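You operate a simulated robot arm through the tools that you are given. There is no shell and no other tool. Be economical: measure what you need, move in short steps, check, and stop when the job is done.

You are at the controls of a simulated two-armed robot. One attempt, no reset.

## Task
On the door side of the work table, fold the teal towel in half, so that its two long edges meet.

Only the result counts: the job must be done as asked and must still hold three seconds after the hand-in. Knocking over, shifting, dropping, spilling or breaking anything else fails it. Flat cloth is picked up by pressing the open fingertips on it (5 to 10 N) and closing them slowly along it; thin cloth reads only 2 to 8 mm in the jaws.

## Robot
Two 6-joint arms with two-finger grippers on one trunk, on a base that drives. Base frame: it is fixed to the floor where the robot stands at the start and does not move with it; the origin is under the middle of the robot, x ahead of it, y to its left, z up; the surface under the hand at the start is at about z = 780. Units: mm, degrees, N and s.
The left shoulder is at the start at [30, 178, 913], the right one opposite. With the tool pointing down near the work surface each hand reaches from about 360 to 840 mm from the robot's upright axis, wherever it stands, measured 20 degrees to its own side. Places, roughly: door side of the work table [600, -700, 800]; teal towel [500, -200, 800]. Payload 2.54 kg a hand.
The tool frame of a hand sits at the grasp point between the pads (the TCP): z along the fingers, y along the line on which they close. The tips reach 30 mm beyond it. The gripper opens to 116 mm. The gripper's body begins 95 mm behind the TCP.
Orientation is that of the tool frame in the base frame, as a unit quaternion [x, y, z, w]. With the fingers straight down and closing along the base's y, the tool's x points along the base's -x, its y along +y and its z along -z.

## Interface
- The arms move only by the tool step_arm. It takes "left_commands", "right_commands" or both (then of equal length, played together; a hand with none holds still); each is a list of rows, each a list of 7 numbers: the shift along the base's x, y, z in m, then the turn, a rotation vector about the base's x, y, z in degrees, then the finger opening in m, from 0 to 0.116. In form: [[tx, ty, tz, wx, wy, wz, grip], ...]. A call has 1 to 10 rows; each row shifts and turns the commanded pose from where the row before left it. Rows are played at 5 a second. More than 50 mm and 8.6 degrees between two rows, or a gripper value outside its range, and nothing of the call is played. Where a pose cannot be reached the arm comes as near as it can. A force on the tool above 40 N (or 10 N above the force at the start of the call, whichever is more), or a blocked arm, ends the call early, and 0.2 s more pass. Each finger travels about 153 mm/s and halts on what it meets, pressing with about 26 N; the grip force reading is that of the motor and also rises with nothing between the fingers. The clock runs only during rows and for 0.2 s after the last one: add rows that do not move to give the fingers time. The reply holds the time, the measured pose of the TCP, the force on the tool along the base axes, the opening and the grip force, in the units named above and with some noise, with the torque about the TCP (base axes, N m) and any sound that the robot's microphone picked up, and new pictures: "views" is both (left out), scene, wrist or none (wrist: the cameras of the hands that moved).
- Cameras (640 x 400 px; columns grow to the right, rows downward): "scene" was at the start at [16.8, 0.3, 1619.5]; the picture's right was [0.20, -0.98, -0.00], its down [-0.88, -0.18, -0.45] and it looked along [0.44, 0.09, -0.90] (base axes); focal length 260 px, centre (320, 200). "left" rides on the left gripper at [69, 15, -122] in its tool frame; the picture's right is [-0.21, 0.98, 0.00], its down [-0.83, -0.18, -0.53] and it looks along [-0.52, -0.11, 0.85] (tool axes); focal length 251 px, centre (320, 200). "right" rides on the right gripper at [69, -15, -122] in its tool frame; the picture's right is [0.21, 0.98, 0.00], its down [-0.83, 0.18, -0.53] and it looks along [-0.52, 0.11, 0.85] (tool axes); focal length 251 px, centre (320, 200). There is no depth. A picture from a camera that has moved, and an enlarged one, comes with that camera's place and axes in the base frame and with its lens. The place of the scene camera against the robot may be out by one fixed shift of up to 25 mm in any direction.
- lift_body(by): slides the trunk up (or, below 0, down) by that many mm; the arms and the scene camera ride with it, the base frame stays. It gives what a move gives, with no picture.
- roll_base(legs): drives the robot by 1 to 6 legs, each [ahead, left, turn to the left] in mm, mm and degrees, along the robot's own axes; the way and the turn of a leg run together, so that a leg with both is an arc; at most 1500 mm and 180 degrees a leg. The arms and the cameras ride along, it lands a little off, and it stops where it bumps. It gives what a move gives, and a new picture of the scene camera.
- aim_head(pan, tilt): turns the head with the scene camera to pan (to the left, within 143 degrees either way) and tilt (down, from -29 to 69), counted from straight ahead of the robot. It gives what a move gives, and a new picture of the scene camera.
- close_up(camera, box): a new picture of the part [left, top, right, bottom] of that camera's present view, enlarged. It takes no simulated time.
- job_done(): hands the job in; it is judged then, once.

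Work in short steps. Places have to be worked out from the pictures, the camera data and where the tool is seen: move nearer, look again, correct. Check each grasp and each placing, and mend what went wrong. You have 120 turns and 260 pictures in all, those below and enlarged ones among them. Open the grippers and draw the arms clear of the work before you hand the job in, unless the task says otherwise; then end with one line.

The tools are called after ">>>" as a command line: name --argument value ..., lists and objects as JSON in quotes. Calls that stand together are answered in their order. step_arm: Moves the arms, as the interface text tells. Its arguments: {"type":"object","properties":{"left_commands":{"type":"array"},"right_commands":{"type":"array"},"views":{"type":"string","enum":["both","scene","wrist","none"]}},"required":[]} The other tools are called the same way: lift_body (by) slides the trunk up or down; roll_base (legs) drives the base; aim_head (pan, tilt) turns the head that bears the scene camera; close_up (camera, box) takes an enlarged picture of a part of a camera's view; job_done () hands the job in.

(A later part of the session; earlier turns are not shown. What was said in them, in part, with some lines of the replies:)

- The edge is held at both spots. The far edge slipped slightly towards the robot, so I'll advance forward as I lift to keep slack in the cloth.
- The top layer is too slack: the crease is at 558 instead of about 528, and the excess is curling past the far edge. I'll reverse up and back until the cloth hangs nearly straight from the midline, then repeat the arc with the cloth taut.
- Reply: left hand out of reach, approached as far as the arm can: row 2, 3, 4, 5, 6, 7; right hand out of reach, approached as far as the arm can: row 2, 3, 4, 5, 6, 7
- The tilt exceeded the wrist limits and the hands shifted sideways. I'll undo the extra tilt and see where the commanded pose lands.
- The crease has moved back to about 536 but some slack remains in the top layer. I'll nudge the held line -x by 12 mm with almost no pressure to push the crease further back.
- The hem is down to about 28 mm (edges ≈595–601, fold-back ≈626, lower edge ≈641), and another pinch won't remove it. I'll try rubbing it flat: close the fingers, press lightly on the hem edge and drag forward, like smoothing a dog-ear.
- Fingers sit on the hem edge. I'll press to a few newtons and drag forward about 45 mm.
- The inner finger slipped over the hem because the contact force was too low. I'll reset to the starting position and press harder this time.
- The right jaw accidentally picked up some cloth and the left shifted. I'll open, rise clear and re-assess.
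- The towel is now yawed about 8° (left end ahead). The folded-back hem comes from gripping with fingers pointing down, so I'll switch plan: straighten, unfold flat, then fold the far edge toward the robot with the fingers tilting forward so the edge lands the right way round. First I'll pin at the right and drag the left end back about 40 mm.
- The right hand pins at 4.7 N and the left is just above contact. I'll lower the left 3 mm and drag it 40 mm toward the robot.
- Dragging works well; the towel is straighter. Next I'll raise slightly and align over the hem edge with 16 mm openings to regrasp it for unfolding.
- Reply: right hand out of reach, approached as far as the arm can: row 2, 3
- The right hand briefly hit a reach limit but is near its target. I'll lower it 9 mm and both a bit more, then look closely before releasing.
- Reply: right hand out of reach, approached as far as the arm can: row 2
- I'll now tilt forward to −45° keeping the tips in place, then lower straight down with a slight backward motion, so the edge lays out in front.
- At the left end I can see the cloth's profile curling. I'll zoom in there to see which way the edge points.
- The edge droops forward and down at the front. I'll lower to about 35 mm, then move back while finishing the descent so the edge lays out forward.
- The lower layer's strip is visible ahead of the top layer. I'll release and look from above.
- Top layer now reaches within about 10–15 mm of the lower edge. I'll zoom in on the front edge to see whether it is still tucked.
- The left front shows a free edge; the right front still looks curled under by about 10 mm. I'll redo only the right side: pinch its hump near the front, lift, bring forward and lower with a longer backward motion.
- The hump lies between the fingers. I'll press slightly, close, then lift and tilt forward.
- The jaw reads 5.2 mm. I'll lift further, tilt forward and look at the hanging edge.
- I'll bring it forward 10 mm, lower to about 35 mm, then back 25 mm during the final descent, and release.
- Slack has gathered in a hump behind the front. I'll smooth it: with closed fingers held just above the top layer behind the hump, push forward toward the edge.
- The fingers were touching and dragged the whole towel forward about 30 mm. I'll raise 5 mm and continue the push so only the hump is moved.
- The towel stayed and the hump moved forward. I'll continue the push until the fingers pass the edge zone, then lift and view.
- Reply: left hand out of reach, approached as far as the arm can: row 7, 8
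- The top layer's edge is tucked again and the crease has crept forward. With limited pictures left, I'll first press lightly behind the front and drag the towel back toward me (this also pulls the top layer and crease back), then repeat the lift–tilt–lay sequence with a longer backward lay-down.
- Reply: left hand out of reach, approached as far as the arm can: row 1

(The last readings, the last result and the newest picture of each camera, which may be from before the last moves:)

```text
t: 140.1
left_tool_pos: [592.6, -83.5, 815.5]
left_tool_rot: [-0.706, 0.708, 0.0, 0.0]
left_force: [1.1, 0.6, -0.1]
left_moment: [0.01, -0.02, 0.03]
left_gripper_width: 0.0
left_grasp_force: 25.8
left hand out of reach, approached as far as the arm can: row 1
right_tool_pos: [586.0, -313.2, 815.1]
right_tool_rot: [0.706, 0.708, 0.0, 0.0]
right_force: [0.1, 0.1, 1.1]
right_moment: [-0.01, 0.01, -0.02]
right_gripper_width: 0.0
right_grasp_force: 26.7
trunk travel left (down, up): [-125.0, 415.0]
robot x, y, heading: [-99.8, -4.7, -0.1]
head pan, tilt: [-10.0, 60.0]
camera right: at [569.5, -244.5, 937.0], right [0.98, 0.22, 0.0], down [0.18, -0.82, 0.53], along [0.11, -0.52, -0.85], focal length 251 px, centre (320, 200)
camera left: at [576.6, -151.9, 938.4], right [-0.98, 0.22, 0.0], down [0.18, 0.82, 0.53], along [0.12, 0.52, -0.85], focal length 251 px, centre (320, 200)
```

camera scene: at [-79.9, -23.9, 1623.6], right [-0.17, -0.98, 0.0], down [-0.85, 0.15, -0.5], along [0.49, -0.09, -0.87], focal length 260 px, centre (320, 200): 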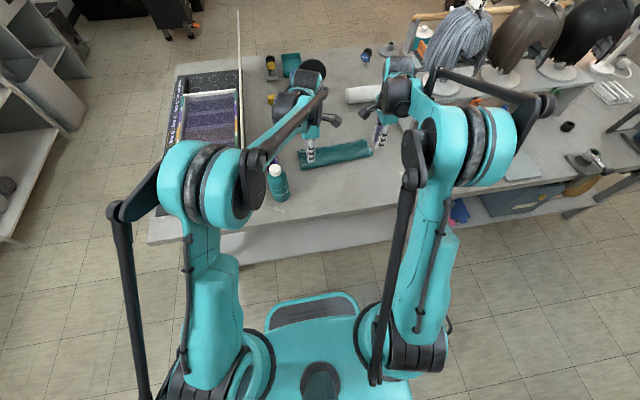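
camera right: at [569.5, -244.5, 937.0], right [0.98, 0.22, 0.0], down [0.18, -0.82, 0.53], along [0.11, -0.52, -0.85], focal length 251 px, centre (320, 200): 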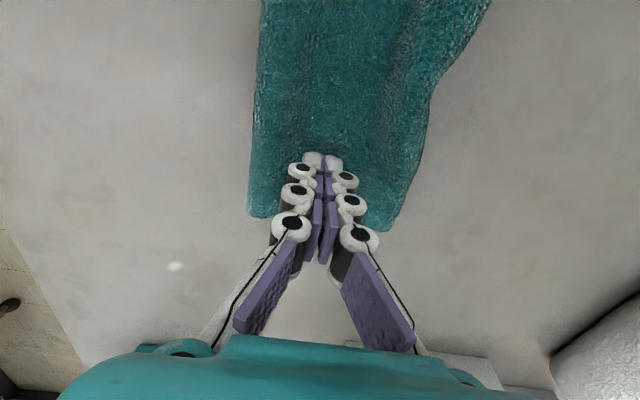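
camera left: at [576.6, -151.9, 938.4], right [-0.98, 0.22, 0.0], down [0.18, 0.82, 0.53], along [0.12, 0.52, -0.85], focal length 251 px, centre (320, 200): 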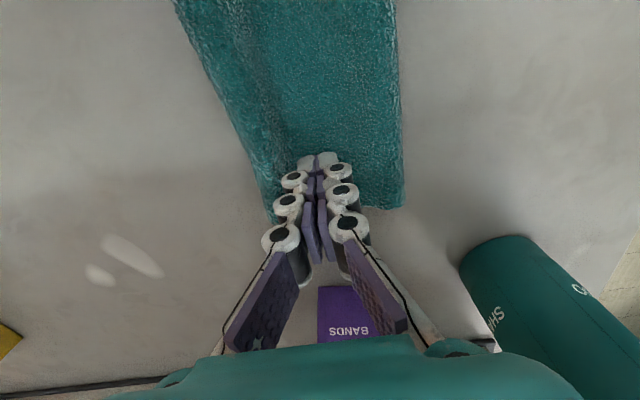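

The fold now spans about 541 to 640. I'll regrasp the top layer near its front (left x≈617, right x≈626) in one sequence and lift 10 mm.

>>> step_arm --left_commands '[[0.012, 0, 0.012, 0, -3, 0, 0.018], [0.012, 0, 0, 0, 0, 0, 0.018], [0, 0, -0.008, 0, 0, 0, 0.018], [0, 0, -0.0035, 0, 0, 0, 0.018], [0, 0, 0, 0, 0, 0, 0.014], [0, 0, 0, 0, 0, 0, 0.009], [0, 0, 0, 0, 0, 0, 0.004], [0, 0, 0, 0, 0, 0, 0], [0, 0, 0, 0, 0, 0, 0], [0, 0, 0.01, 0, 0, 0, 0]]' --right_commands '[[0.02, 0, 0.012, 0, -3, 0, 0.018], [0.02, 0, 0, 0, 0, 0, 0.018], [0, 0, -0.008, 0, 0, 0, 0.018], [0, 0, -0.0035, 0, 0, 0, 0.018], [0, 0, 0, 0, 0, 0, 0.014], [0, 0, 0, 0, 0, 0, 0.009], [0, 0, 0, 0, 0, 0, 0.004], [0, 0, 0, 0, 0, 0, 0], [0, 0, 0, 0, 0, 0, 0], [0, 0, 0.01, 0, 0, 0, 0]]' --views "wrist"

```text
t: 142.3
left_tool_pos: [617.3, -82.4, 827.0]
left_tool_rot: [-0.705, 0.708, -0.019, 0.019]
left_force: [0.1, 0.4, 0.3]
left_moment: [0.03, 0.01, -0.03]
left_gripper_width: 0.0
left_grasp_force: 26.1
right_tool_pos: [624.3, -314.2, 825.6]
right_tool_rot: [0.707, 0.707, 0.018, 0.019]
right_force: [-0.7, 0.4, 0.7]
right_moment: [-0.01, -0.01, -0.01]
right_gripper_width: 3.5
right_grasp_force: 26.2
trunk travel left (down, up): [-125.0, 415.0]
robot x, y, heading: [-105.7, -0.7, -0.1]
head pan, tilt: [-10.0, 60.0]
camera right: at [602.9, -244.8, 946.8], right [0.97, 0.22, 0.05], down [0.16, -0.82, 0.54], along [0.16, -0.52, -0.84], focal length 251 px, centre (320, 200)
camera left: at [594.9, -151.8, 948.1], right [-0.97, 0.22, -0.05], down [0.16, 0.83, 0.54], along [0.16, 0.52, -0.84], focal length 251 px, centre (320, 200)
```

right: 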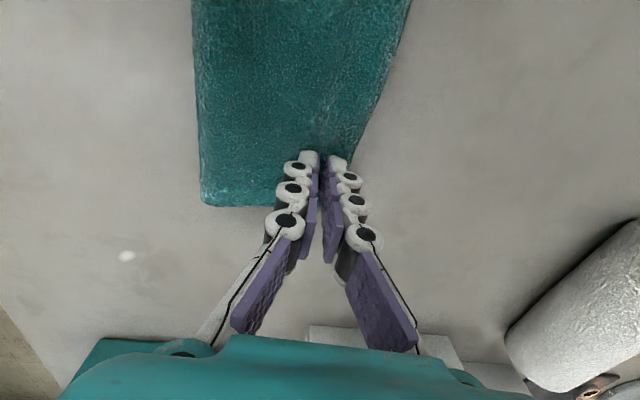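
left: 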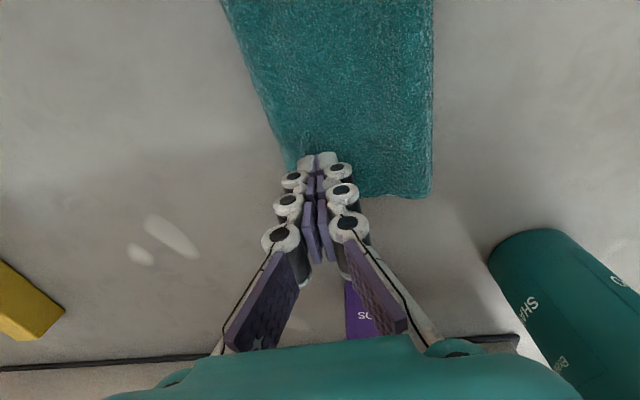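

Right holds; left missed. I'll retry the left alone, pressing 1.5 mm deeper.

>>> step_arm --left_commands '[[0.002, 0, 0.003, 0, 0, 0, 0.018], [0, 0, -0.008, 0, 0, 0, 0.018], [0, 0, -0.006, 0, 0, 0, 0.018], [0, 0, -0.0015, 0, 0, 0, 0.018], [0, 0, 0, 0, 0, 0, 0.014], [0, 0, 0, 0, 0, 0, 0.009], [0, 0, 0, 0, 0, 0, 0.004], [0, 0, 0, 0, 0, 0, 0], [0, 0, 0, 0, 0, 0, 0], [0, 0, 0.01, 0, 0, 0, 0]]' --views "none"

```text
t: 144.5
left_tool_pos: [618.7, -83.0, 823.7]
left_tool_rot: [-0.705, 0.708, -0.019, 0.019]
left_force: [0.2, -0.1, -0.3]
left_moment: [0.01, 0.01, -0.01]
left_gripper_width: 3.3
left_grasp_force: 25.6
right_tool_pos: [624.8, -313.9, 825.1]
right_tool_rot: [0.707, 0.707, 0.018, 0.018]
right_force: [0.5, 0.8, 0.5]
right_moment: [0.0, -0.05, 0.0]
right_gripper_width: 3.2
right_grasp_force: 26.0
trunk travel left (down, up): [-125.0, 415.0]
robot x, y, heading: [-98.6, -1.4, 0.0]
head pan, tilt: [-10.0, 60.0]
```

Both hold now. I'll lift to about 75 mm while moving back so the crease rolls toward me, then tilt forward.

>>> step_arm --left_commands '[[-0.006, 0, 0.013, 0, 0, 0, 0], [-0.008, 0, 0.013, 0, 0, 0, 0], [-0.01, 0, 0.012, 0, 0, 0, 0], [-0.01, 0, 0.011, 0, 0, 0, 0], [-0.001, 0, -0.001, 0, -8, 0, 0], [-0.001, 0, -0.001, 0, -8, 0, 0], [-0.001, 0, -0.001, 0, -8, 0, 0], [-0.001, 0, -0.002, 0, -8, 0, 0], [-0.001, 0, -0.002, 0, -8, 0, 0], [-0.001, 0, -0.002, 0, -8, 0, 0]]' --right_commands '[[-0.006, 0, 0.013, 0, 0, 0, 0], [-0.008, 0, 0.013, 0, 0, 0, 0], [-0.01, 0, 0.012, 0, 0, 0, 0], [-0.01, 0, 0.011, 0, 0, 0, 0], [-0.001, 0, -0.001, 0, -8, 0, 0], [-0.001, 0, -0.001, 0, -8, 0, 0], [-0.001, 0, -0.001, 0, -8, 0, 0], [-0.001, 0, -0.002, 0, -8, 0, 0], [-0.001, 0, -0.002, 0, -8, 0, 0], [-0.001, 0, -0.002, 0, -8, 0, 0]]' --views "none"

>>> close_up --camera "scene" --box '[280, 110, 390, 179]'

```text
t: 146.7
left_tool_pos: [578.3, -82.8, 865.0]
left_tool_rot: [-0.637, 0.639, -0.303, 0.306]
left_force: [1.0, 0.8, -0.8]
left_moment: [-0.02, 0.05, 0.01]
left_gripper_width: 3.0
left_grasp_force: 26.7
right_tool_pos: [583.9, -312.8, 864.8]
right_tool_rot: [0.638, 0.639, 0.304, 0.305]
right_force: [0.0, -0.5, -0.6]
right_moment: [0.01, 0.06, -0.01]
right_gripper_width: 3.1
right_grasp_force: 26.1
trunk travel left (down, up): [-125.0, 415.0]
robot x, y, heading: [-97.6, -1.8, -0.2]
head pan, tilt: [-10.0, 60.0]
```

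```text
5.80 times, centred on (335, 144) of scene
camera zoom: at [-77.5, -24.5, 1623.5], right [-0.17, -0.98, 0.0], down [-0.85, 0.15, -0.5], along [0.49, -0.09, -0.87], focal length 1505 px, centre (233, 522)
```

zoom: 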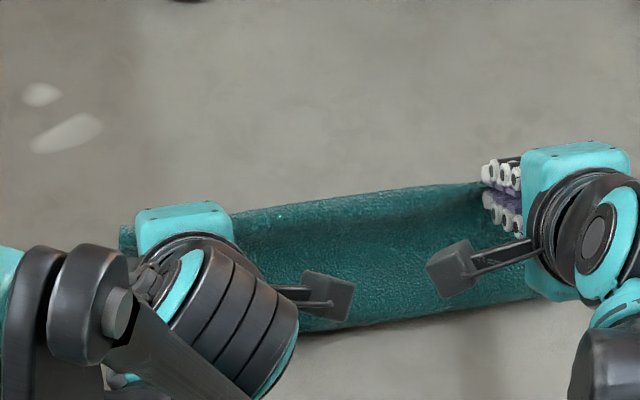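

I'll lower with a long backward retreat so the edge trails out in front, and release.

>>> step_arm --left_commands '[[0.006, 0, -0.012, 0, 0, 0, 0], [0.002, 0, -0.012, 0, 0, 0, 0], [-0.006, 0, -0.009, 0, 0, 0, 0], [-0.009, 0, -0.007, 0, 0, 0, 0], [-0.009, 0, -0.006, 0, 0, 0, 0], [-0.009, 0, -0.005, 0, 0, 0, 0], [-0.004, 0, -0.002, 0, 0, 0, 0], [0, 0, 0.002, 0, 0, 0, 0.006], [0, 0, 0.003, 0, 0, 0, 0.012], [-0.004, 0, 0.006, 0, 0, 0, 0.02]]' --right_commands '[[0.006, 0, -0.012, 0, 0, 0, 0], [0.002, 0, -0.012, 0, 0, 0, 0], [-0.006, 0, -0.009, 0, 0, 0, 0], [-0.009, 0, -0.007, 0, 0, 0, 0], [-0.009, 0, -0.006, 0, 0, 0, 0], [-0.009, 0, -0.005, 0, 0, 0, 0], [-0.004, 0, -0.002, 0, 0, 0, 0], [0, 0, 0.002, 0, 0, 0, 0.006], [0, 0, 0.003, 0, 0, 0, 0.012], [-0.004, 0, 0.006, 0, 0, 0, 0.02]]' --views "none"

>>> step_arm --left_commands '[[-0.015, 0, 0.02, 0, 8, 0, 0.02], [-0.005, 0, 0.03, 0, 8, 0, 0.02], [0, 0, 0.04, 0, 8, 0, 0.02], [0, 0, 0.03, 0, 8, 0, 0.02], [0, 0, 0.02, 0, 8, 0, 0.02], [0, 0, 0, 0, 8, 0, 0.02], [0, 0, 0, 0, 3, 0, 0.02]]' --right_commands '[[-0.015, 0, 0.02, 0, 8, 0, 0.02], [-0.005, 0, 0.03, 0, 8, 0, 0.02], [0, 0, 0.04, 0, 8, 0, 0.02], [0, 0, 0.03, 0, 8, 0, 0.02], [0, 0, 0.02, 0, 8, 0, 0.02], [0, 0, 0, 0, 8, 0, 0.02], [0, 0, 0, 0, 3, 0, 0.02]]' --views "none"

>>> close_up --camera "right" --box '[240, 0, 480, 150]'

>>> close_up --camera "left" --box '[160, 0, 400, 150]'

```text
t: 148.9
left_tool_pos: [546.5, -82.5, 822.9]
left_tool_rot: [-0.637, 0.639, -0.305, 0.305]
left_force: [0.4, -0.2, 0.6]
left_moment: [-0.04, 0.06, 0.0]
left_gripper_width: 19.7
left_grasp_force: 0.1
right_tool_pos: [555.9, -312.3, 825.2]
right_tool_rot: [0.637, 0.639, 0.304, 0.305]
right_force: [-0.6, -0.6, 0.3]
right_moment: [-0.02, 0.01, 0.01]
right_gripper_width: 19.6
right_grasp_force: 0.1
right hand out of reach, approached as far as the arm can: row 7
trunk travel left (down, up): [-125.0, 415.0]
robot x, y, heading: [-101.6, 2.7, 0.1]
head pan, tilt: [-10.0, 60.0]
```

```text
t: 150.5
left_tool_pos: [525.7, -82.6, 962.4]
left_tool_rot: [-0.706, 0.708, 0.001, -0.001]
left_force: [0.1, -0.4, -0.5]
left_moment: [0.01, 0.02, 0.0]
left_gripper_width: 19.6
left_grasp_force: 0.0
right_tool_pos: [536.4, -312.4, 965.6]
right_tool_rot: [0.707, 0.708, -0.002, 0.0]
right_force: [0.6, -0.8, -0.1]
right_moment: [-0.01, 0.01, 0.02]
right_gripper_width: 20.1
right_grasp_force: 0.0
trunk travel left (down, up): [-125.0, 415.0]
robot x, y, heading: [-99.1, 2.5, -0.1]
head pan, tilt: [-10.0, 60.0]
```

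```text
2.67 times, centred on (360, 75) of right
camera zoom: at [520.8, -244.9, 1087.9], right [0.98, 0.22, 0.0], down [0.18, -0.82, 0.53], along [0.11, -0.52, -0.85], focal length 670 px, centre (213, 533)
```

zoom: 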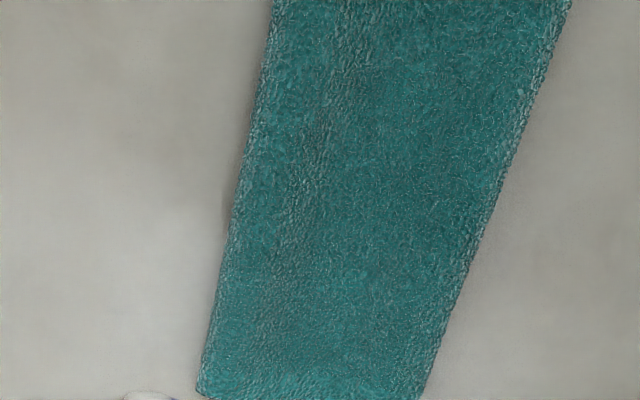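

```text
2.67 times, centred on (280, 75) of left
camera zoom: at [510.4, -151.7, 1084.8], right [-0.98, 0.22, 0.0], down [0.19, 0.82, 0.53], along [0.12, 0.52, -0.85], focal length 670 px, centre (427, 533)
```

zoom: 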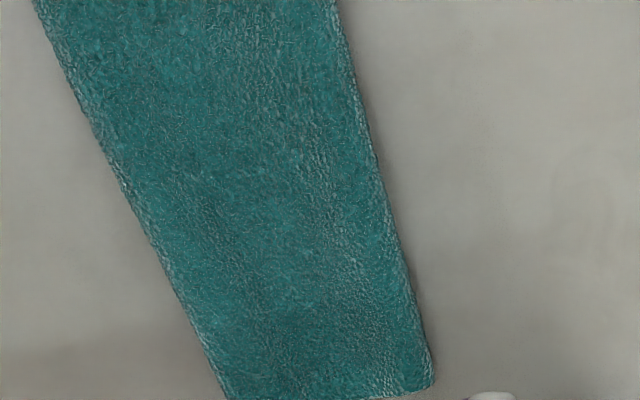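

The fold looks flat now, about 96–102 wide. I'll check the front edge and the ends in detail.

>>> close_up --camera "scene" --box '[285, 120, 381, 180]'

>>> step_arm --left_commands '[[0.03, 0.03, 0.03, 0, 0, 0, 0.02], [0.03, 0.0, 0.03, 0, 0, 0, 0.02], [0.02, 0.0, 0, 0, 0, 0, 0.02]]' --right_commands '[[0.03, -0.03, 0.03, 0, 0, 0, 0.02], [0.03, -0.02, 0.03, 0, 0, 0, 0.02], [0.02, 0, 0, 0, 0, 0, 0.02]]' --views "wrist"

```text
6.67 times, centred on (333, 150) of scene
camera zoom: at [-78.3, -23.7, 1623.5], right [-0.17, -0.98, 0.0], down [-0.85, 0.15, -0.5], along [0.49, -0.09, -0.87], focal length 1731 px, centre (233, 533)
```

zoom: 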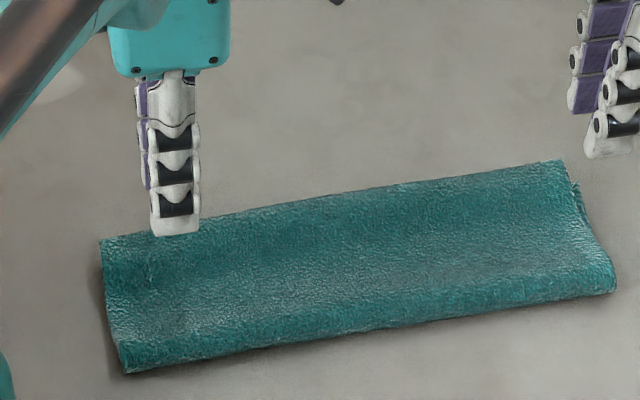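

```text
refused: row 1 steps farther than a row can; nothing moved
```

The top edge still appears tucked under by about 25–30 mm. New idea: carry the top layer back over to my side; the tucked edge will then end up on top where I can grip right at the true edge, with the free edge facing forward, and re-lay it. First I'll approach the front again and touch.

>>> step_arm --left_commands '[[0.03, 0, -0.02, 0, 0, 0, 0.018], [0.03, 0, -0.03, 0, 0, 0, 0.018], [0.028, 0, -0.03, 0, 0, 0, 0.018], [0, 0, -0.04, 0, 0, 0, 0.018], [0, 0, -0.018, 0, 0, 0, 0.018], [0, 0, -0.006, 0, 0, 0, 0.018], [0, 0, -0.003, 0, 0, 0, 0.018], [0, 0, 0, 0, 0, 0, 0.018]]' --right_commands '[[0.03, 0, -0.02, 0, 0, 0, 0.018], [0.03, 0, -0.03, 0, 0, 0, 0.018], [0.024, 0, -0.03, 0, 0, 0, 0.018], [0, 0, -0.04, 0, 0, 0, 0.018], [0, 0, -0.021, 0, 0, 0, 0.018], [0, 0, -0.006, 0, 0, 0, 0.018], [0, 0, -0.003, 0, 0, 0, 0.018], [0, 0, 0, 0, 0, 0, 0.018]]' --views "none"

```text
t: 152.3
left_tool_pos: [613.7, -83.2, 816.1]
left_tool_rot: [-0.706, 0.709, 0.0, 0.0]
left_force: [-0.9, 0.3, 5.2]
left_moment: [0.02, 0.07, 0.03]
left_gripper_width: 18.2
left_grasp_force: 0.1
right_tool_pos: [619.2, -313.2, 815.9]
right_tool_rot: [0.707, 0.707, -0.001, -0.001]
right_force: [0.8, 1.5, 5.7]
right_moment: [0.02, 0.05, -0.02]
right_gripper_width: 18.2
right_grasp_force: 0.0
trunk travel left (down, up): [-125.0, 415.0]
robot x, y, heading: [-99.1, -1.9, 0.1]
head pan, tilt: [-10.0, 60.0]
```

Contact is 5–6 N on both sides. I'll press 0.5 mm more, close and lift.

>>> step_arm --left_commands '[[0, 0, -0.0006, 0, 0, 0, 0.018], [0, 0, 0, 0, 0, 0, 0.014], [0, 0, 0, 0, 0, 0, 0.01], [0, 0, 0, 0, 0, 0, 0.006], [0, 0, 0, 0, 0, 0, 0.002], [0, 0, 0, 0, 0, 0, 0], [0, 0, 0, 0, 0, 0, 0], [-0.003, 0, 0.012, 0, 0, 0, 0], [-0.005, 0, 0.014, 0, 0, 0, 0], [-0.008, 0, 0.014, 0, 0, 0, 0]]' --right_commands '[[0, 0, -0.0006, 0, 0, 0, 0.018], [0, 0, 0, 0, 0, 0, 0.014], [0, 0, 0, 0, 0, 0, 0.01], [0, 0, 0, 0, 0, 0, 0.006], [0, 0, 0, 0, 0, 0, 0.002], [0, 0, 0, 0, 0, 0, 0], [0, 0, 0, 0, 0, 0, 0], [-0.003, 0, 0.012, 0, 0, 0, 0], [-0.005, 0, 0.014, 0, 0, 0, 0], [-0.008, 0, 0.014, 0, 0, 0, 0]]' --views "none"

```text
t: 154.5
left_tool_pos: [596.5, -82.2, 854.7]
left_tool_rot: [-0.706, 0.708, -0.001, 0.0]
left_force: [-1.3, 0.1, 0.2]
left_moment: [0.0, 0.0, 0.02]
left_gripper_width: 3.8
left_grasp_force: 26.0
right_tool_pos: [602.9, -312.9, 855.4]
right_tool_rot: [0.706, 0.708, -0.001, 0.0]
right_force: [-0.1, -0.6, -0.4]
right_moment: [0.0, -0.06, -0.02]
right_gripper_width: 2.8
right_grasp_force: 26.2
trunk travel left (down, up): [-125.0, 415.0]
robot x, y, heading: [-98.3, -2.0, -0.2]
head pan, tilt: [-10.0, 60.0]
```

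Both hold. I'll carry the top layer up and over to my side and lay it down.

>>> step_arm --left_commands '[[-0.022, 0, 0.01, 0, 0, 0, 0], [-0.022, 0, 0.008, 0, 0, 0, 0], [-0.022, 0, 0.002, 0, 0, 0, 0], [-0.022, 0, -0.005, 0, 0, 0, 0], [-0.02, 0, -0.01, 0, 0, 0, 0], [-0.018, 0, -0.014, 0, 0, 0, 0], [-0.014, 0, -0.014, 0, 0, 0, 0], [-0.006, 0, -0.01, 0, 0, 0, 0], [0, 0, -0.002, 0, 0, 0, 0], [0, 0, 0, 0, 0, 0, 0]]' --right_commands '[[-0.022, 0, 0.01, 0, 0, 0, 0], [-0.022, 0, 0.008, 0, 0, 0, 0], [-0.022, 0, 0.002, 0, 0, 0, 0], [-0.022, 0, -0.005, 0, 0, 0, 0], [-0.02, 0, -0.01, 0, 0, 0, 0], [-0.018, 0, -0.014, 0, 0, 0, 0], [-0.014, 0, -0.014, 0, 0, 0, 0], [-0.006, 0, -0.01, 0, 0, 0, 0], [0, 0, -0.002, 0, 0, 0, 0], [0, 0, 0, 0, 0, 0, 0]]' --views "wrist"

```text
t: 156.7
left_tool_pos: [451.3, -82.6, 819.7]
left_tool_rot: [-0.706, 0.708, 0.0, 0.001]
left_force: [-0.4, 0.0, 0.0]
left_moment: [-0.01, -0.01, 0.04]
left_gripper_width: 3.9
left_grasp_force: 26.1
right_tool_pos: [457.4, -314.4, 819.7]
right_tool_rot: [0.706, 0.708, -0.001, -0.001]
right_force: [-0.3, 0.6, 2.4]
right_moment: [0.06, -0.02, 0.01]
right_gripper_width: 2.6
right_grasp_force: 26.6
trunk travel left (down, up): [-125.0, 415.0]
robot x, y, heading: [-100.4, -3.5, 0.1]
head pan, tilt: [-10.0, 60.0]
camera right: at [442.4, -245.2, 942.0], right [0.98, 0.22, 0.0], down [0.18, -0.82, 0.53], along [0.11, -0.52, -0.85], focal length 251 px, centre (320, 200)
camera left: at [435.9, -151.7, 941.1], right [-0.98, 0.22, 0.0], down [0.18, 0.83, 0.53], along [0.12, 0.52, -0.85], focal length 251 px, centre (320, 200)
```

right: 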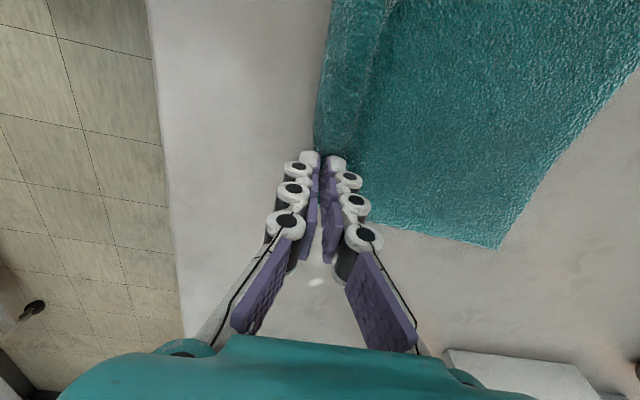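
left: 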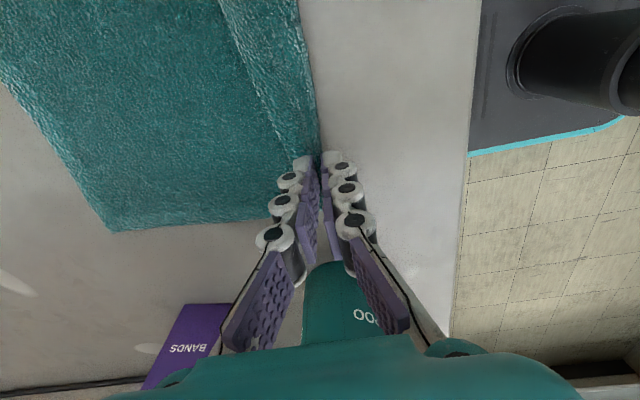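

The towel is open again with the top edge folded over and facing forward (≈20 mm beyond the jaws); far edge at ≈620–629. That is the right orientation, so keeping this grip I'll carry it back over, tilted forward, and this time release it in the air so the edge drops forward instead of being dragged under.

>>> step_arm --left_commands '[[0.014, 0, 0.013, 0, 0, 0, 0], [0.015, 0, 0.013, 0, 0, 0, 0], [0.015, 0, 0.012, 0, 0, 0, 0], [0.015, 0, 0.012, 0, 0, 0, 0], [0.015, 0, 0.01, 0, 0, 0, 0], [-0.0039, 0, -0.0014, 0, -8, 0, 0], [-0.0039, 0, -0.0014, 0, -8, 0, 0], [-0.0039, 0, -0.0014, 0, -8, 0, 0], [-0.0039, 0, -0.0014, 0, -8, 0, 0], [-0.0039, 0, -0.0014, 0, -8, 0, 0]]' --right_commands '[[0.012, 0, 0.013, 0, 0, 0, 0], [0.012, 0, 0.013, 0, 0, 0, 0], [0.013, 0, 0.012, 0, 0, 0, 0], [0.013, 0, 0.012, 0, 0, 0, 0], [0.013, 0, 0.01, 0, 0, 0, 0], [-0.0039, 0, -0.0014, 0, -8, 0, 0], [-0.0039, 0, -0.0014, 0, -8, 0, 0], [-0.0039, 0, -0.0014, 0, -8, 0, 0], [-0.0039, 0, -0.0014, 0, -8, 0, 0], [-0.0039, 0, -0.0014, 0, -8, 0, 0]]' --views "none"

```text
t: 158.9
left_tool_pos: [506.2, -83.2, 873.1]
left_tool_rot: [-0.663, 0.666, -0.242, 0.243]
left_force: [-0.1, -0.2, 0.4]
left_moment: [-0.04, 0.07, -0.04]
left_gripper_width: 3.3
left_grasp_force: 25.5
right_tool_pos: [501.2, -313.7, 872.9]
right_tool_rot: [0.665, 0.664, 0.241, 0.242]
right_force: [0.4, -0.2, 0.2]
right_moment: [0.01, 0.02, 0.02]
right_gripper_width: 2.3
right_grasp_force: 25.8
trunk travel left (down, up): [-125.0, 415.0]
robot x, y, heading: [-99.3, -1.4, -0.1]
head pan, tilt: [-10.0, 60.0]
```

The pose is as planned with both still holding. I'll continue: dip, then go forward low to about 32 mm height and check.

>>> step_arm --left_commands '[[-0.002, 0, -0.012, 0, -6, 0, 0], [0.003, 0, -0.011, 0, 0, 0, 0], [0.014, 0, -0.002, 0, 0, 0, 0], [0.016, 0, -0.002, 0, 0, 0, 0], [0.016, 0, -0.004, 0, 0, 0, 0], [0.014, 0, -0.006, 0, 0, 0, 0], [0.01, 0, -0.005, 0, 0, 0, 0], [0, 0, 0, 0, 0, 0, 0]]' --right_commands '[[-0.002, 0, -0.012, 0, -6, 0, 0], [0.003, 0, -0.011, 0, 0, 0, 0], [0.014, 0, -0.002, 0, 0, 0, 0], [0.016, 0, -0.002, 0, 0, 0, 0], [0.016, 0, -0.004, 0, 0, 0, 0], [0.014, 0, -0.006, 0, 0, 0, 0], [0.01, 0, -0.005, 0, 0, 0, 0], [0, 0, 0, 0, 0, 0, 0]]' --views "wrist"

>>> close_up --camera "scene" --box '[285, 125, 381, 185]'

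```text
t: 160.7
left_tool_pos: [577.2, -83.0, 829.9]
left_tool_rot: [-0.649, 0.653, -0.275, 0.278]
left_force: [-0.8, -0.9, 0.5]
left_moment: [-0.02, 0.09, 0.01]
left_gripper_width: 3.1
left_grasp_force: 23.8
right_tool_pos: [572.3, -312.9, 831.0]
right_tool_rot: [0.65, 0.652, 0.275, 0.276]
right_force: [-0.8, -0.6, 0.0]
right_moment: [0.01, 0.02, 0.03]
right_gripper_width: 2.5
right_grasp_force: 26.0
trunk travel left (down, up): [-125.0, 415.0]
robot x, y, heading: [-99.8, 2.9, -0.2]
head pan, tilt: [-10.0, 60.0]
camera right: at [473.9, -245.0, 904.9], right [0.68, 0.22, 0.7], down [-0.26, -0.82, 0.5], along [0.69, -0.52, -0.5], focal length 251 px, centre (320, 200)
camera left: at [479.1, -152.0, 904.9], right [-0.68, 0.22, -0.7], down [-0.26, 0.82, 0.5], along [0.69, 0.52, -0.5], focal length 251 px, centre (320, 200)
```

right: 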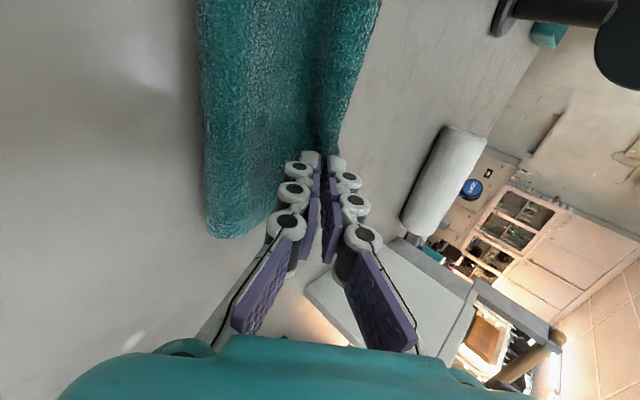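
left: 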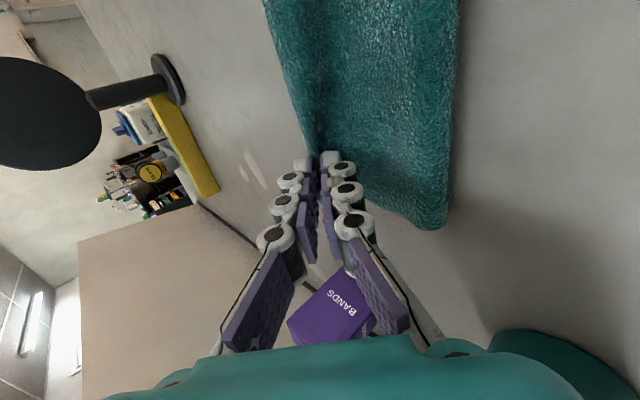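

```text
6.67 times, centred on (333, 155) of scene
camera zoom: at [-78.2, -23.9, 1623.5], right [-0.17, -0.98, 0.0], down [-0.85, 0.15, -0.5], along [0.49, -0.09, -0.87], focal length 1731 px, centre (233, 500)
```

zoom: 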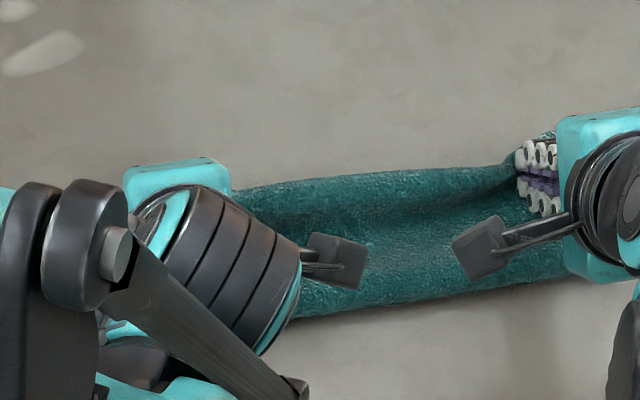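

The tips are about 29 mm up with the edge hanging forward. I'll open quickly and withdraw along the finger direction.

>>> step_arm --left_commands '[[0, 0, 0.002, 0, 0, 0, 0.03], [-0.008, 0, 0.01, 0, 0, 0, 0.03], [-0.02, 0, 0.02, 0, 0, 0, 0.03], [-0.02, 0, 0.03, 0, 8, 0, 0.02], [0, 0, 0.04, 0, 8, 0, 0.02], [0, 0, 0.04, 0, 8, 0, 0.02], [0, 0, 0.01, 0, 8, 0, 0.02], [0, 0, 0, 0, 8, 0, 0.02], [0, 0, 0, 0, 6, 0, 0.02]]' --right_commands '[[0, 0, 0.002, 0, 0, 0, 0.03], [-0.008, 0, 0.01, 0, 0, 0, 0.03], [-0.02, 0, 0.02, 0, 0, 0, 0.03], [-0.02, 0, 0.03, 0, 8, 0, 0.02], [0, 0, 0.04, 0, 8, 0, 0.02], [0, 0, 0.04, 0, 8, 0, 0.02], [0, 0, 0.01, 0, 8, 0, 0.02], [0, 0, 0, 0, 8, 0, 0.02], [0, 0, 0, 0, 6, 0, 0.02]]' --views "none"

>>> close_up --camera "scene" --box '[285, 125, 381, 185]'

>>> close_up --camera "right" --box '[240, 0, 480, 150]'

>>> close_up --camera "left" --box '[160, 0, 400, 150]'

```text
t: 162.7
left_tool_pos: [530.9, -83.8, 982.0]
left_tool_rot: [-0.706, 0.708, 0.001, -0.001]
left_force: [-0.3, -0.8, 0.0]
left_moment: [0.01, 0.0, -0.01]
left_gripper_width: 20.0
left_grasp_force: 0.0
right_tool_pos: [525.8, -313.3, 981.1]
right_tool_rot: [0.707, 0.708, -0.002, -0.001]
right_force: [0.2, -0.8, -0.4]
right_moment: [0.01, 0.02, 0.0]
right_gripper_width: 19.9
right_grasp_force: 0.1
trunk travel left (down, up): [-125.0, 415.0]
robot x, y, heading: [-101.2, -0.3, 0.1]
head pan, tilt: [-10.0, 60.0]
```

```text
6.67 times, centred on (333, 155) of scene
camera zoom: at [-76.2, -24.2, 1623.4], right [-0.17, -0.98, 0.0], down [-0.85, 0.15, -0.5], along [0.49, -0.09, -0.87], focal length 1731 px, centre (233, 500)
```

zoom: 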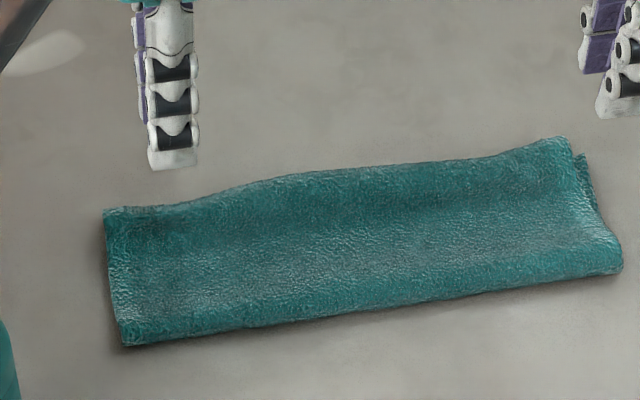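

```text
2.67 times, centred on (360, 75) of right
camera zoom: at [510.4, -244.9, 1104.5], right [0.98, 0.22, -0.01], down [0.19, -0.82, 0.53], along [0.11, -0.52, -0.85], focal length 670 px, centre (213, 533)
```

zoom: 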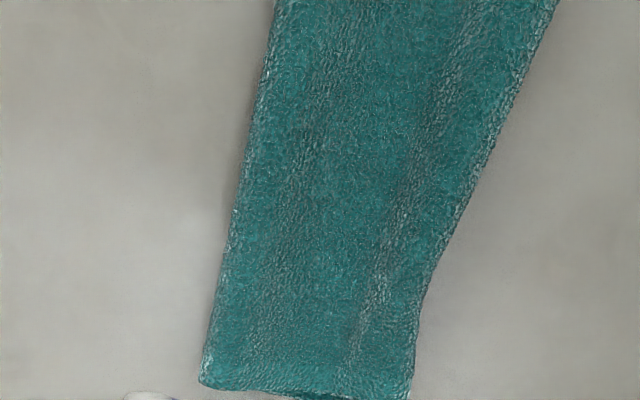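

```text
2.67 times, centred on (280, 75) of left
camera zoom: at [515.6, -152.2, 1104.3], right [-0.98, 0.22, 0.0], down [0.19, 0.82, 0.53], along [0.11, 0.52, -0.85], focal length 670 px, centre (427, 533)
```

zoom: 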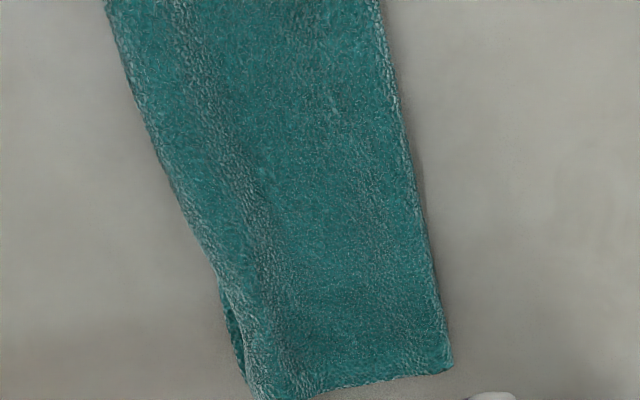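

The top edge still rolls under by roughly 20 mm because there is too much cloth beyond the jaws. I'll open the fold once more and regrip right at the true edge, so nothing can tuck. First, grasp the front again.

>>> step_arm --left_commands '[[0.023, 0, -0.04, 0, 0, 0, 0.018], [0.023, 0, -0.04, 0, 0, 0, 0.018], [0.023, 0, -0.04, 0, 0, 0, 0.018], [0, 0, -0.038, 0, 0, 0, 0.018], [0, 0, -0.0085, 0, 0, 0, 0.018], [0, 0, 0, 0, 0, 0, 0.014], [0, 0, 0, 0, 0, 0, 0.009], [0, 0, 0, 0, 0, 0, 0.004], [0, 0, 0, 0, 0, 0, 0], [0, 0, 0, 0, 0, 0, 0]]' --right_commands '[[0.025, 0, -0.04, 0, 0, 0, 0.018], [0.025, 0, -0.04, 0, 0, 0, 0.018], [0.025, 0, -0.04, 0, 0, 0, 0.018], [0, 0, -0.038, 0, 0, 0, 0.018], [0, 0, -0.008, 0, 0, 0, 0.018], [0, 0, 0, 0, 0, 0, 0.014], [0, 0, 0, 0, 0, 0, 0.009], [0, 0, 0, 0, 0, 0, 0.004], [0, 0, 0, 0, 0, 0, 0], [0, 0, 0, 0, 0, 0, 0]]' --views "none"

```text
t: 164.9
left_tool_pos: [598.5, -83.4, 816.8]
left_tool_rot: [-0.706, 0.708, 0.0, 0.0]
left_force: [-0.7, -0.4, 1.6]
left_moment: [0.0, 0.03, -0.03]
left_gripper_width: 3.6
left_grasp_force: 26.6
right_tool_pos: [600.9, -312.7, 816.6]
right_tool_rot: [0.706, 0.708, -0.001, 0.0]
right_force: [0.2, 0.8, 4.7]
right_moment: [-0.01, -0.06, 0.02]
right_gripper_width: 4.5
right_grasp_force: 26.4
trunk travel left (down, up): [-125.0, 415.0]
robot x, y, heading: [-101.1, -2.1, 0.2]
head pan, tilt: [-10.0, 60.0]
```

Both hold. I'll carry up and over to my side again.

>>> step_arm --left_commands '[[-0.004, 0, 0.02, 0, 0, 0, 0], [-0.01, 0, 0.025, 0, 0, 0, 0], [-0.022, 0, 0.015, 0, 0, 0, 0], [-0.024, 0, 0.005, 0, 0, 0, 0], [-0.024, 0, -0.005, 0, 0, 0, 0], [-0.022, 0, -0.014, 0, 0, 0, 0], [-0.02, 0, -0.018, 0, 0, 0, 0], [-0.018, 0, -0.016, 0, 0, 0, 0], [-0.01, 0, -0.011, 0, 0, 0, 0], [0, 0, 0, 0, 0, 0, 0]]' --right_commands '[[-0.004, 0, 0.02, 0, 0, 0, 0], [-0.01, 0, 0.025, 0, 0, 0, 0], [-0.022, 0, 0.015, 0, 0, 0, 0], [-0.024, 0, 0.005, 0, 0, 0, 0], [-0.024, 0, -0.005, 0, 0, 0, 0], [-0.022, 0, -0.014, 0, 0, 0, 0], [-0.02, 0, -0.018, 0, 0, 0, 0], [-0.018, 0, -0.016, 0, 0, 0, 0], [-0.01, 0, -0.011, 0, 0, 0, 0], [0, 0, 0, 0, 0, 0, 0]]' --views "none"

>>> step_arm --left_commands '[[0, 0, -0.001, 0, 0, 0, 0.008], [0, 0, 0, 0, 0, 0, 0.018], [0, 0, 0.01, 0, 0, 0, 0.024], [0, 0, 0.03, 0, 0, 0, 0.024], [0, 0, 0.02, 0, 0, 0, 0.016], [0, 0, 0, 0, 0, 0, 0.016]]' --right_commands '[[0, 0, -0.001, 0, 0, 0, 0.008], [0, 0, 0, 0, 0, 0, 0.018], [0, 0, 0.01, 0, 0, 0, 0.024], [0, 0, 0.03, 0, 0, 0, 0.024], [0, 0, 0.02, 0, 0, 0, 0.016], [0, 0, 0, 0, 0, 0, 0.016]]' --views "wrist"

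```text
t: 167.1
left_tool_pos: [444.8, -82.2, 817.4]
left_tool_rot: [-0.706, 0.708, 0.0, 0.0]
left_force: [0.2, -1.3, 3.4]
left_moment: [0.0, 0.03, 0.02]
left_gripper_width: 3.2
left_grasp_force: 25.7
right_tool_pos: [445.7, -312.8, 818.4]
right_tool_rot: [0.706, 0.708, 0.0, -0.001]
right_force: [1.1, 0.7, 1.6]
right_moment: [0.02, -0.02, 0.04]
right_gripper_width: 4.5
right_grasp_force: 26.0
trunk travel left (down, up): [-125.0, 415.0]
robot x, y, heading: [-100.9, 2.2, -0.0]
head pan, tilt: [-10.0, 60.0]
```

```text
t: 168.5
left_tool_pos: [443.8, -82.4, 876.0]
left_tool_rot: [-0.706, 0.708, -0.001, 0.0]
left_force: [0.4, 0.1, -0.6]
left_moment: [0.0, -0.03, -0.01]
left_gripper_width: 15.9
left_grasp_force: 0.1
right_tool_pos: [445.4, -313.5, 876.7]
right_tool_rot: [0.707, 0.708, -0.001, -0.001]
right_force: [0.3, 0.1, -0.3]
right_moment: [-0.01, -0.02, 0.02]
right_gripper_width: 15.7
right_grasp_force: 0.1
trunk travel left (down, up): [-125.0, 415.0]
robot x, y, heading: [-98.6, -0.8, -0.0]
head pan, tilt: [-10.0, 60.0]
camera right: at [429.7, -244.7, 998.8], right [0.98, 0.22, 0.0], down [0.18, -0.83, 0.53], along [0.11, -0.52, -0.85], focal length 251 px, centre (320, 200)
camera left: at [429.0, -151.2, 997.8], right [-0.98, 0.22, 0.0], down [0.18, 0.82, 0.53], along [0.12, 0.52, -0.85], focal length 251 px, centre (320, 200)
```

right: 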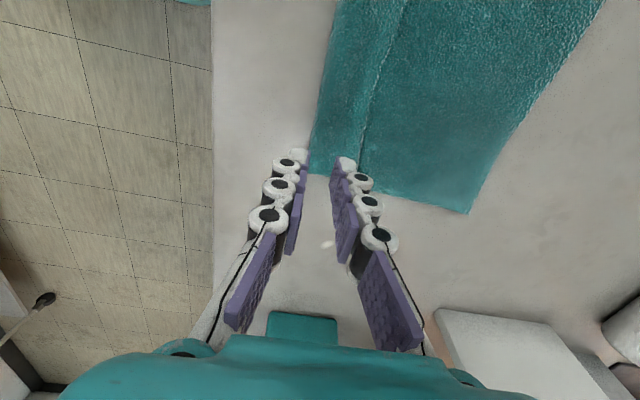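
left: 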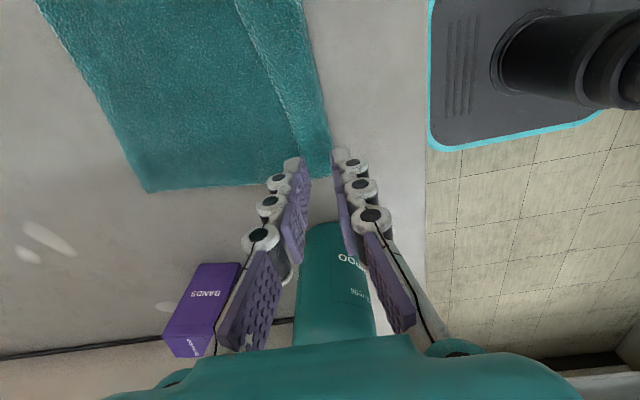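

The true edge is now on top: hem edge at x≈465 (left) and ≈483 (right), far edge ≈625 left and ≈613 right. I'll regrip about 15 mm from that edge, pressing and closing in one go.

>>> step_arm --left_commands '[[0.006, 0, -0.02, 0, 0, 0, 0.018], [0, 0, -0.03, 0, 0, 0, 0.018], [0, 0, -0.01, 0, 0, 0, 0.018], [0, 0, -0.0025, 0, 0, 0, 0.018], [0, 0, 0, 0, 0, 0, 0.018], [0, 0, 0, 0, 0, 0, 0.014], [0, 0, 0, 0, 0, 0, 0.009], [0, 0, 0, 0, 0, 0, 0.004], [0, 0, 0, 0, 0, 0, 0], [0, 0, 0, 0, 0, 0, 0]]' --right_commands '[[0.012, 0, -0.02, 0, 0, 0, 0.018], [0.011, 0, -0.03, 0, 0, 0, 0.018], [0, 0, -0.01, 0, 0, 0, 0.018], [0, 0, -0.003, 0, 0, 0, 0.018], [0, 0, 0, 0, 0, 0, 0.018], [0, 0, 0, 0, 0, 0, 0.014], [0, 0, 0, 0, 0, 0, 0.009], [0, 0, 0, 0, 0, 0, 0.004], [0, 0, 0, 0, 0, 0, 0], [0, 0, 0, 0, 0, 0, 0]]' --views "wrist"

```text
t: 170.7
left_tool_pos: [449.9, -82.3, 813.9]
left_tool_rot: [-0.706, 0.709, 0.0, 0.001]
left_force: [-1.2, -0.5, 6.4]
left_moment: [-0.02, -0.01, 0.0]
left_gripper_width: 2.6
left_grasp_force: 25.6
right_tool_pos: [467.3, -313.0, 814.9]
right_tool_rot: [0.707, 0.707, -0.001, 0.0]
right_force: [-0.5, 1.4, 6.2]
right_moment: [0.01, 0.0, 0.0]
right_gripper_width: 2.9
right_grasp_force: 25.9
trunk travel left (down, up): [-125.0, 415.0]
robot x, y, heading: [-99.8, 1.3, -0.1]
head pan, tilt: [-10.0, 60.0]
camera right: at [452.3, -244.5, 936.4], right [0.98, 0.22, 0.0], down [0.18, -0.82, 0.53], along [0.11, -0.52, -0.85], focal length 251 px, centre (320, 200)
camera left: at [434.0, -151.2, 935.9], right [-0.98, 0.22, 0.0], down [0.18, 0.83, 0.53], along [0.12, 0.52, -0.85], focal length 251 px, centre (320, 200)
```

right: 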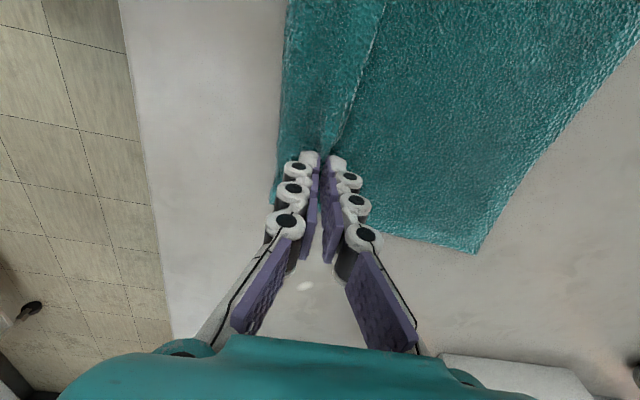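
left: 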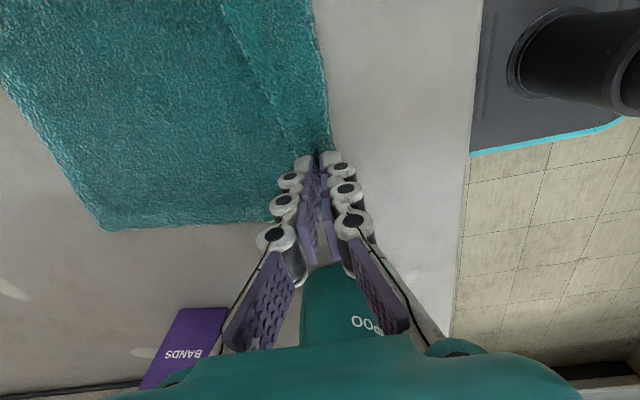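

Both jaws hold the cloth right at the true edge. I'll carry it over on a low arc (tips to about 16 mm, near the lower edge) and check.

>>> step_arm --left_commands '[[0.02, 0, 0.026, 0, 0, 0, 0], [0.02, 0, 0.026, 0, 0, 0, 0], [0.025, 0, 0.02, 0, 0, 0, 0], [0.025, 0, -0.015, 0, 0, 0, 0], [0.025, 0, -0.015, 0, 0, 0, 0], [0.025, 0, -0.015, 0, 0, 0, 0], [0.014, 0, -0.013, 0, 0, 0, 0], [0, 0, 0, 0, 0, 0, 0]]' --right_commands '[[0.006, 0, 0.026, 0, 0, 0, 0], [0.005, 0, 0.026, 0, 0, 0, 0], [0.025, 0, 0.02, 0, 0, 0, 0], [0.025, 0, -0.015, 0, 0, 0, 0], [0.025, 0, -0.015, 0, 0, 0, 0], [0.025, 0, -0.015, 0, 0, 0, 0], [0.014, 0, -0.013, 0, 0, 0, 0], [0, 0, 0, 0, 0, 0, 0]]' --views "wrist"

```text
t: 172.5
left_tool_pos: [605.7, -82.3, 827.3]
left_tool_rot: [-0.706, 0.708, 0.0, 0.0]
left_force: [-1.3, -0.9, 1.3]
left_moment: [-0.02, 0.0, 0.02]
left_gripper_width: 1.8
left_grasp_force: 24.8
right_tool_pos: [593.4, -312.2, 827.9]
right_tool_rot: [0.707, 0.708, 0.0, -0.001]
right_force: [-0.1, 0.5, 0.3]
right_moment: [0.02, -0.03, 0.02]
right_gripper_width: 3.0
right_grasp_force: 26.0
trunk travel left (down, up): [-125.0, 415.0]
robot x, y, heading: [-100.2, 1.9, 0.1]
head pan, tilt: [-10.0, 60.0]
camera right: at [577.8, -244.9, 949.5], right [0.98, 0.22, 0.0], down [0.18, -0.82, 0.53], along [0.11, -0.52, -0.85], focal length 251 px, centre (320, 200)
camera left: at [590.2, -151.3, 949.1], right [-0.98, 0.22, 0.0], down [0.18, 0.83, 0.53], along [0.12, 0.52, -0.85], focal length 251 px, centre (320, 200)
```

right: 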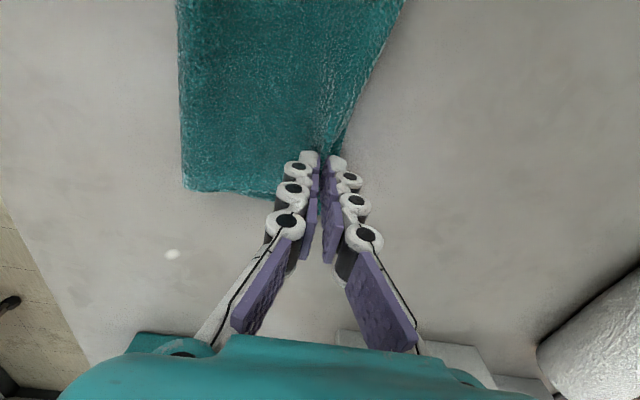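
left: 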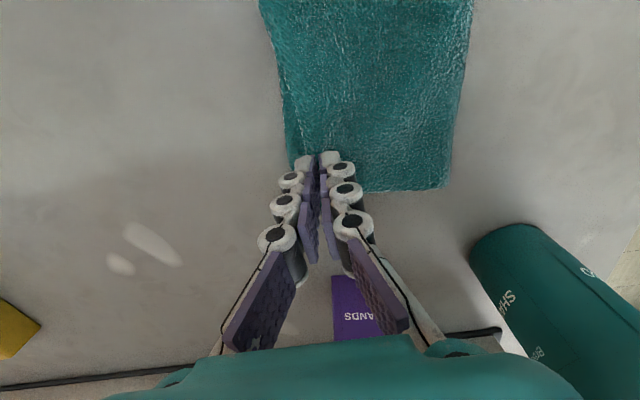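

Very tidy now: crease ≈497 (right) and ≈520 (left), with the lower layer ≈110–115 wide and the top edge almost over the lower edge. I'll set down 6 mm further forward, release gently and rise.

>>> step_arm --left_commands '[[0.004, 0, -0.006, 0, 0, 0, 0], [0.003, 0, -0.005, 0, 0, 0, 0], [0, 0, 0, 0, 0, 0, 0.006], [0, 0, 0, 0, 0, 0, 0.014], [0, 0, 0.004, 0, 0, 0, 0.022], [0, 0, 0.02, 0, 0, 0, 0.022], [0, 0, 0.04, 0, 0, 0, 0.022], [0, 0, 0.04, 0, 0, 0, 0.022], [0, 0, 0.03, 0, 0, 0, 0.022], [0, 0, 0, 0, 0, 0, 0.022]]' --right_commands '[[0.004, 0, -0.006, 0, 0, 0, 0], [0.003, 0, -0.005, 0, 0, 0, 0], [0, 0, 0, 0, 0, 0, 0.006], [0, 0, 0, 0, 0, 0, 0.014], [0, 0, 0.004, 0, 0, 0, 0.022], [0, 0, 0.02, 0, 0, 0, 0.022], [0, 0, 0.04, 0, 0, 0, 0.022], [0, 0, 0.04, 0, 0, 0, 0.022], [0, 0, 0.03, 0, 0, 0, 0.022], [0, 0, 0, 0, 0, 0, 0.022]]' --views "none"

>>> close_up --camera "scene" --box '[285, 125, 381, 185]'

>>> close_up --camera "right" --box '[160, 0, 400, 150]'

>>> close_up --camera "left" --box '[220, 0, 460, 150]'

```text
t: 174.7
left_tool_pos: [612.2, -82.0, 950.2]
left_tool_rot: [-0.706, 0.709, 0.0, -0.001]
left_force: [0.0, 0.6, 0.2]
left_moment: [-0.03, 0.0, 0.01]
left_gripper_width: 22.2
left_grasp_force: 0.1
right_tool_pos: [600.3, -312.2, 949.5]
right_tool_rot: [0.707, 0.708, -0.002, -0.002]
right_force: [0.3, -0.2, 0.2]
right_moment: [0.0, 0.0, 0.03]
right_gripper_width: 22.1
right_grasp_force: 0.0
trunk travel left (down, up): [-125.0, 415.0]
robot x, y, heading: [-98.2, 0.3, 0.3]
head pan, tilt: [-10.0, 60.0]
```

```text
6.67 times, centred on (333, 155) of scene
camera zoom: at [-77.3, -24.1, 1623.4], right [-0.17, -0.98, 0.0], down [-0.85, 0.15, -0.5], along [0.49, -0.09, -0.87], focal length 1731 px, centre (233, 500)
```

zoom: 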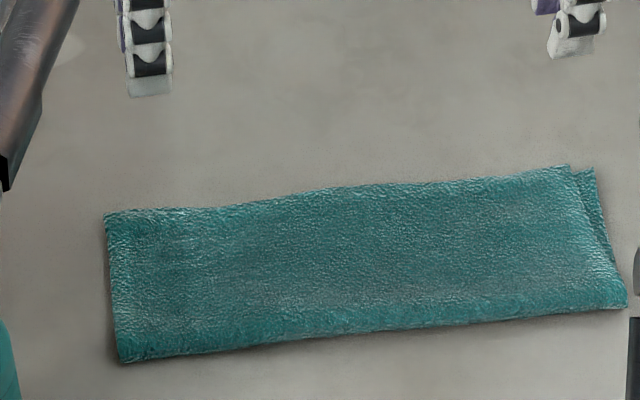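

```text
2.67 times, centred on (280, 75) of right
camera zoom: at [585.3, -245.3, 1071.8], right [0.98, 0.22, 0.0], down [0.18, -0.83, 0.53], along [0.11, -0.52, -0.85], focal length 670 px, centre (427, 533)
```

zoom: 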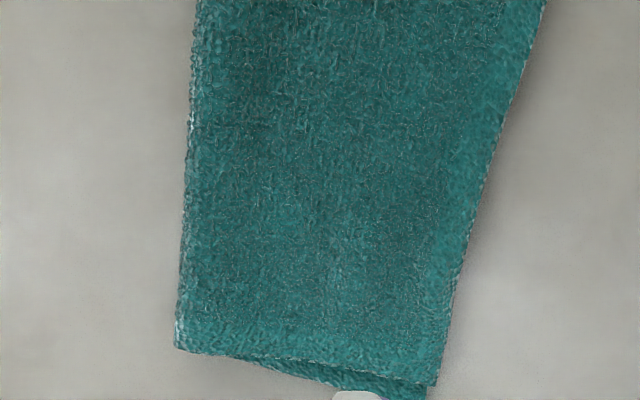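

```text
2.67 times, centred on (340, 75) of left
camera zoom: at [596.5, -151.1, 1072.0], right [-0.98, 0.22, 0.0], down [0.18, 0.82, 0.53], along [0.12, 0.52, -0.85], focal length 670 px, centre (267, 533)
```

zoom: 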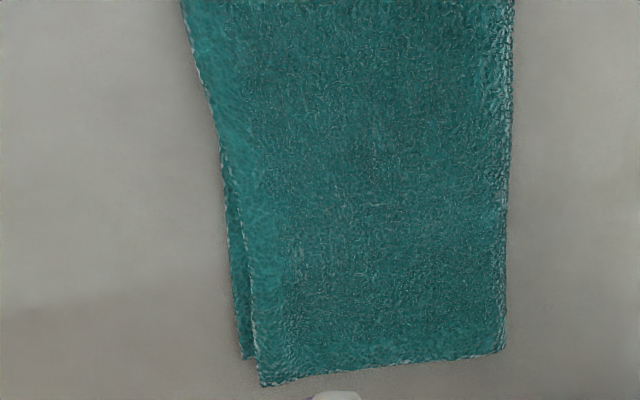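

The fold is clean: the two long edges meet within about 3–5 mm along the front and the crease is straight (≈108–112 mm wide). I'll raise the open hands and draw them clear.

>>> step_arm --left_commands '[[-0.02, 0, 0.03, 0, 0, 0, 0.03], [-0.03, 0, 0.03, 0, 0, 0, 0.03], [-0.03, 0, 0.03, 0, 0, 0, 0.03], [-0.03, 0, 0.02, 0, 0, 0, 0.03], [0, 0, 0, 0, 0, 0, 0.03]]' --right_commands '[[-0.02, 0, 0.03, 0, 0, 0, 0.03], [-0.03, 0, 0.03, 0, 0, 0, 0.03], [-0.03, 0, 0.03, 0, 0, 0, 0.03], [-0.03, 0, 0.02, 0, 0, 0, 0.03], [0, 0, 0, 0, 0, 0, 0.03]]' --views "scene"

```text
t: 175.9
left_tool_pos: [502.6, -84.0, 1060.2]
left_tool_rot: [-0.706, 0.708, 0.001, 0.0]
left_force: [1.1, -0.4, -0.7]
left_moment: [0.04, 0.05, -0.01]
left_gripper_width: 30.0
left_grasp_force: 0.2
right_tool_pos: [492.6, -312.0, 1060.4]
right_tool_rot: [0.707, 0.707, -0.001, -0.001]
right_force: [0.2, -0.1, -0.7]
right_moment: [-0.02, 0.05, 0.0]
right_gripper_width: 30.1
right_grasp_force: 0.1
trunk travel left (down, up): [-125.0, 415.0]
robot x, y, heading: [-100.3, 2.5, 0.1]
head pan, tilt: [-10.0, 60.0]
camera scene: at [-76.0, -24.3, 1623.4], right [-0.17, -0.98, 0.0], down [-0.85, 0.15, -0.5], along [0.49, -0.09, -0.87], focal length 260 px, centre (320, 200)
```

scene: 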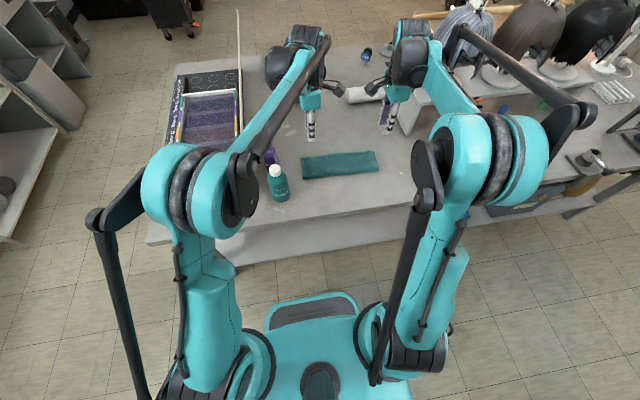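

The towel lies folded in half, the hands are open and clear, and nothing else looks disturbed. Handing in.

>>> job_done

```text
The job is handed in.
```

I folded the teal towel in half on the work table, with its two long edges meeting to within about 5 mm, and handed the job in with both hands open and clear.
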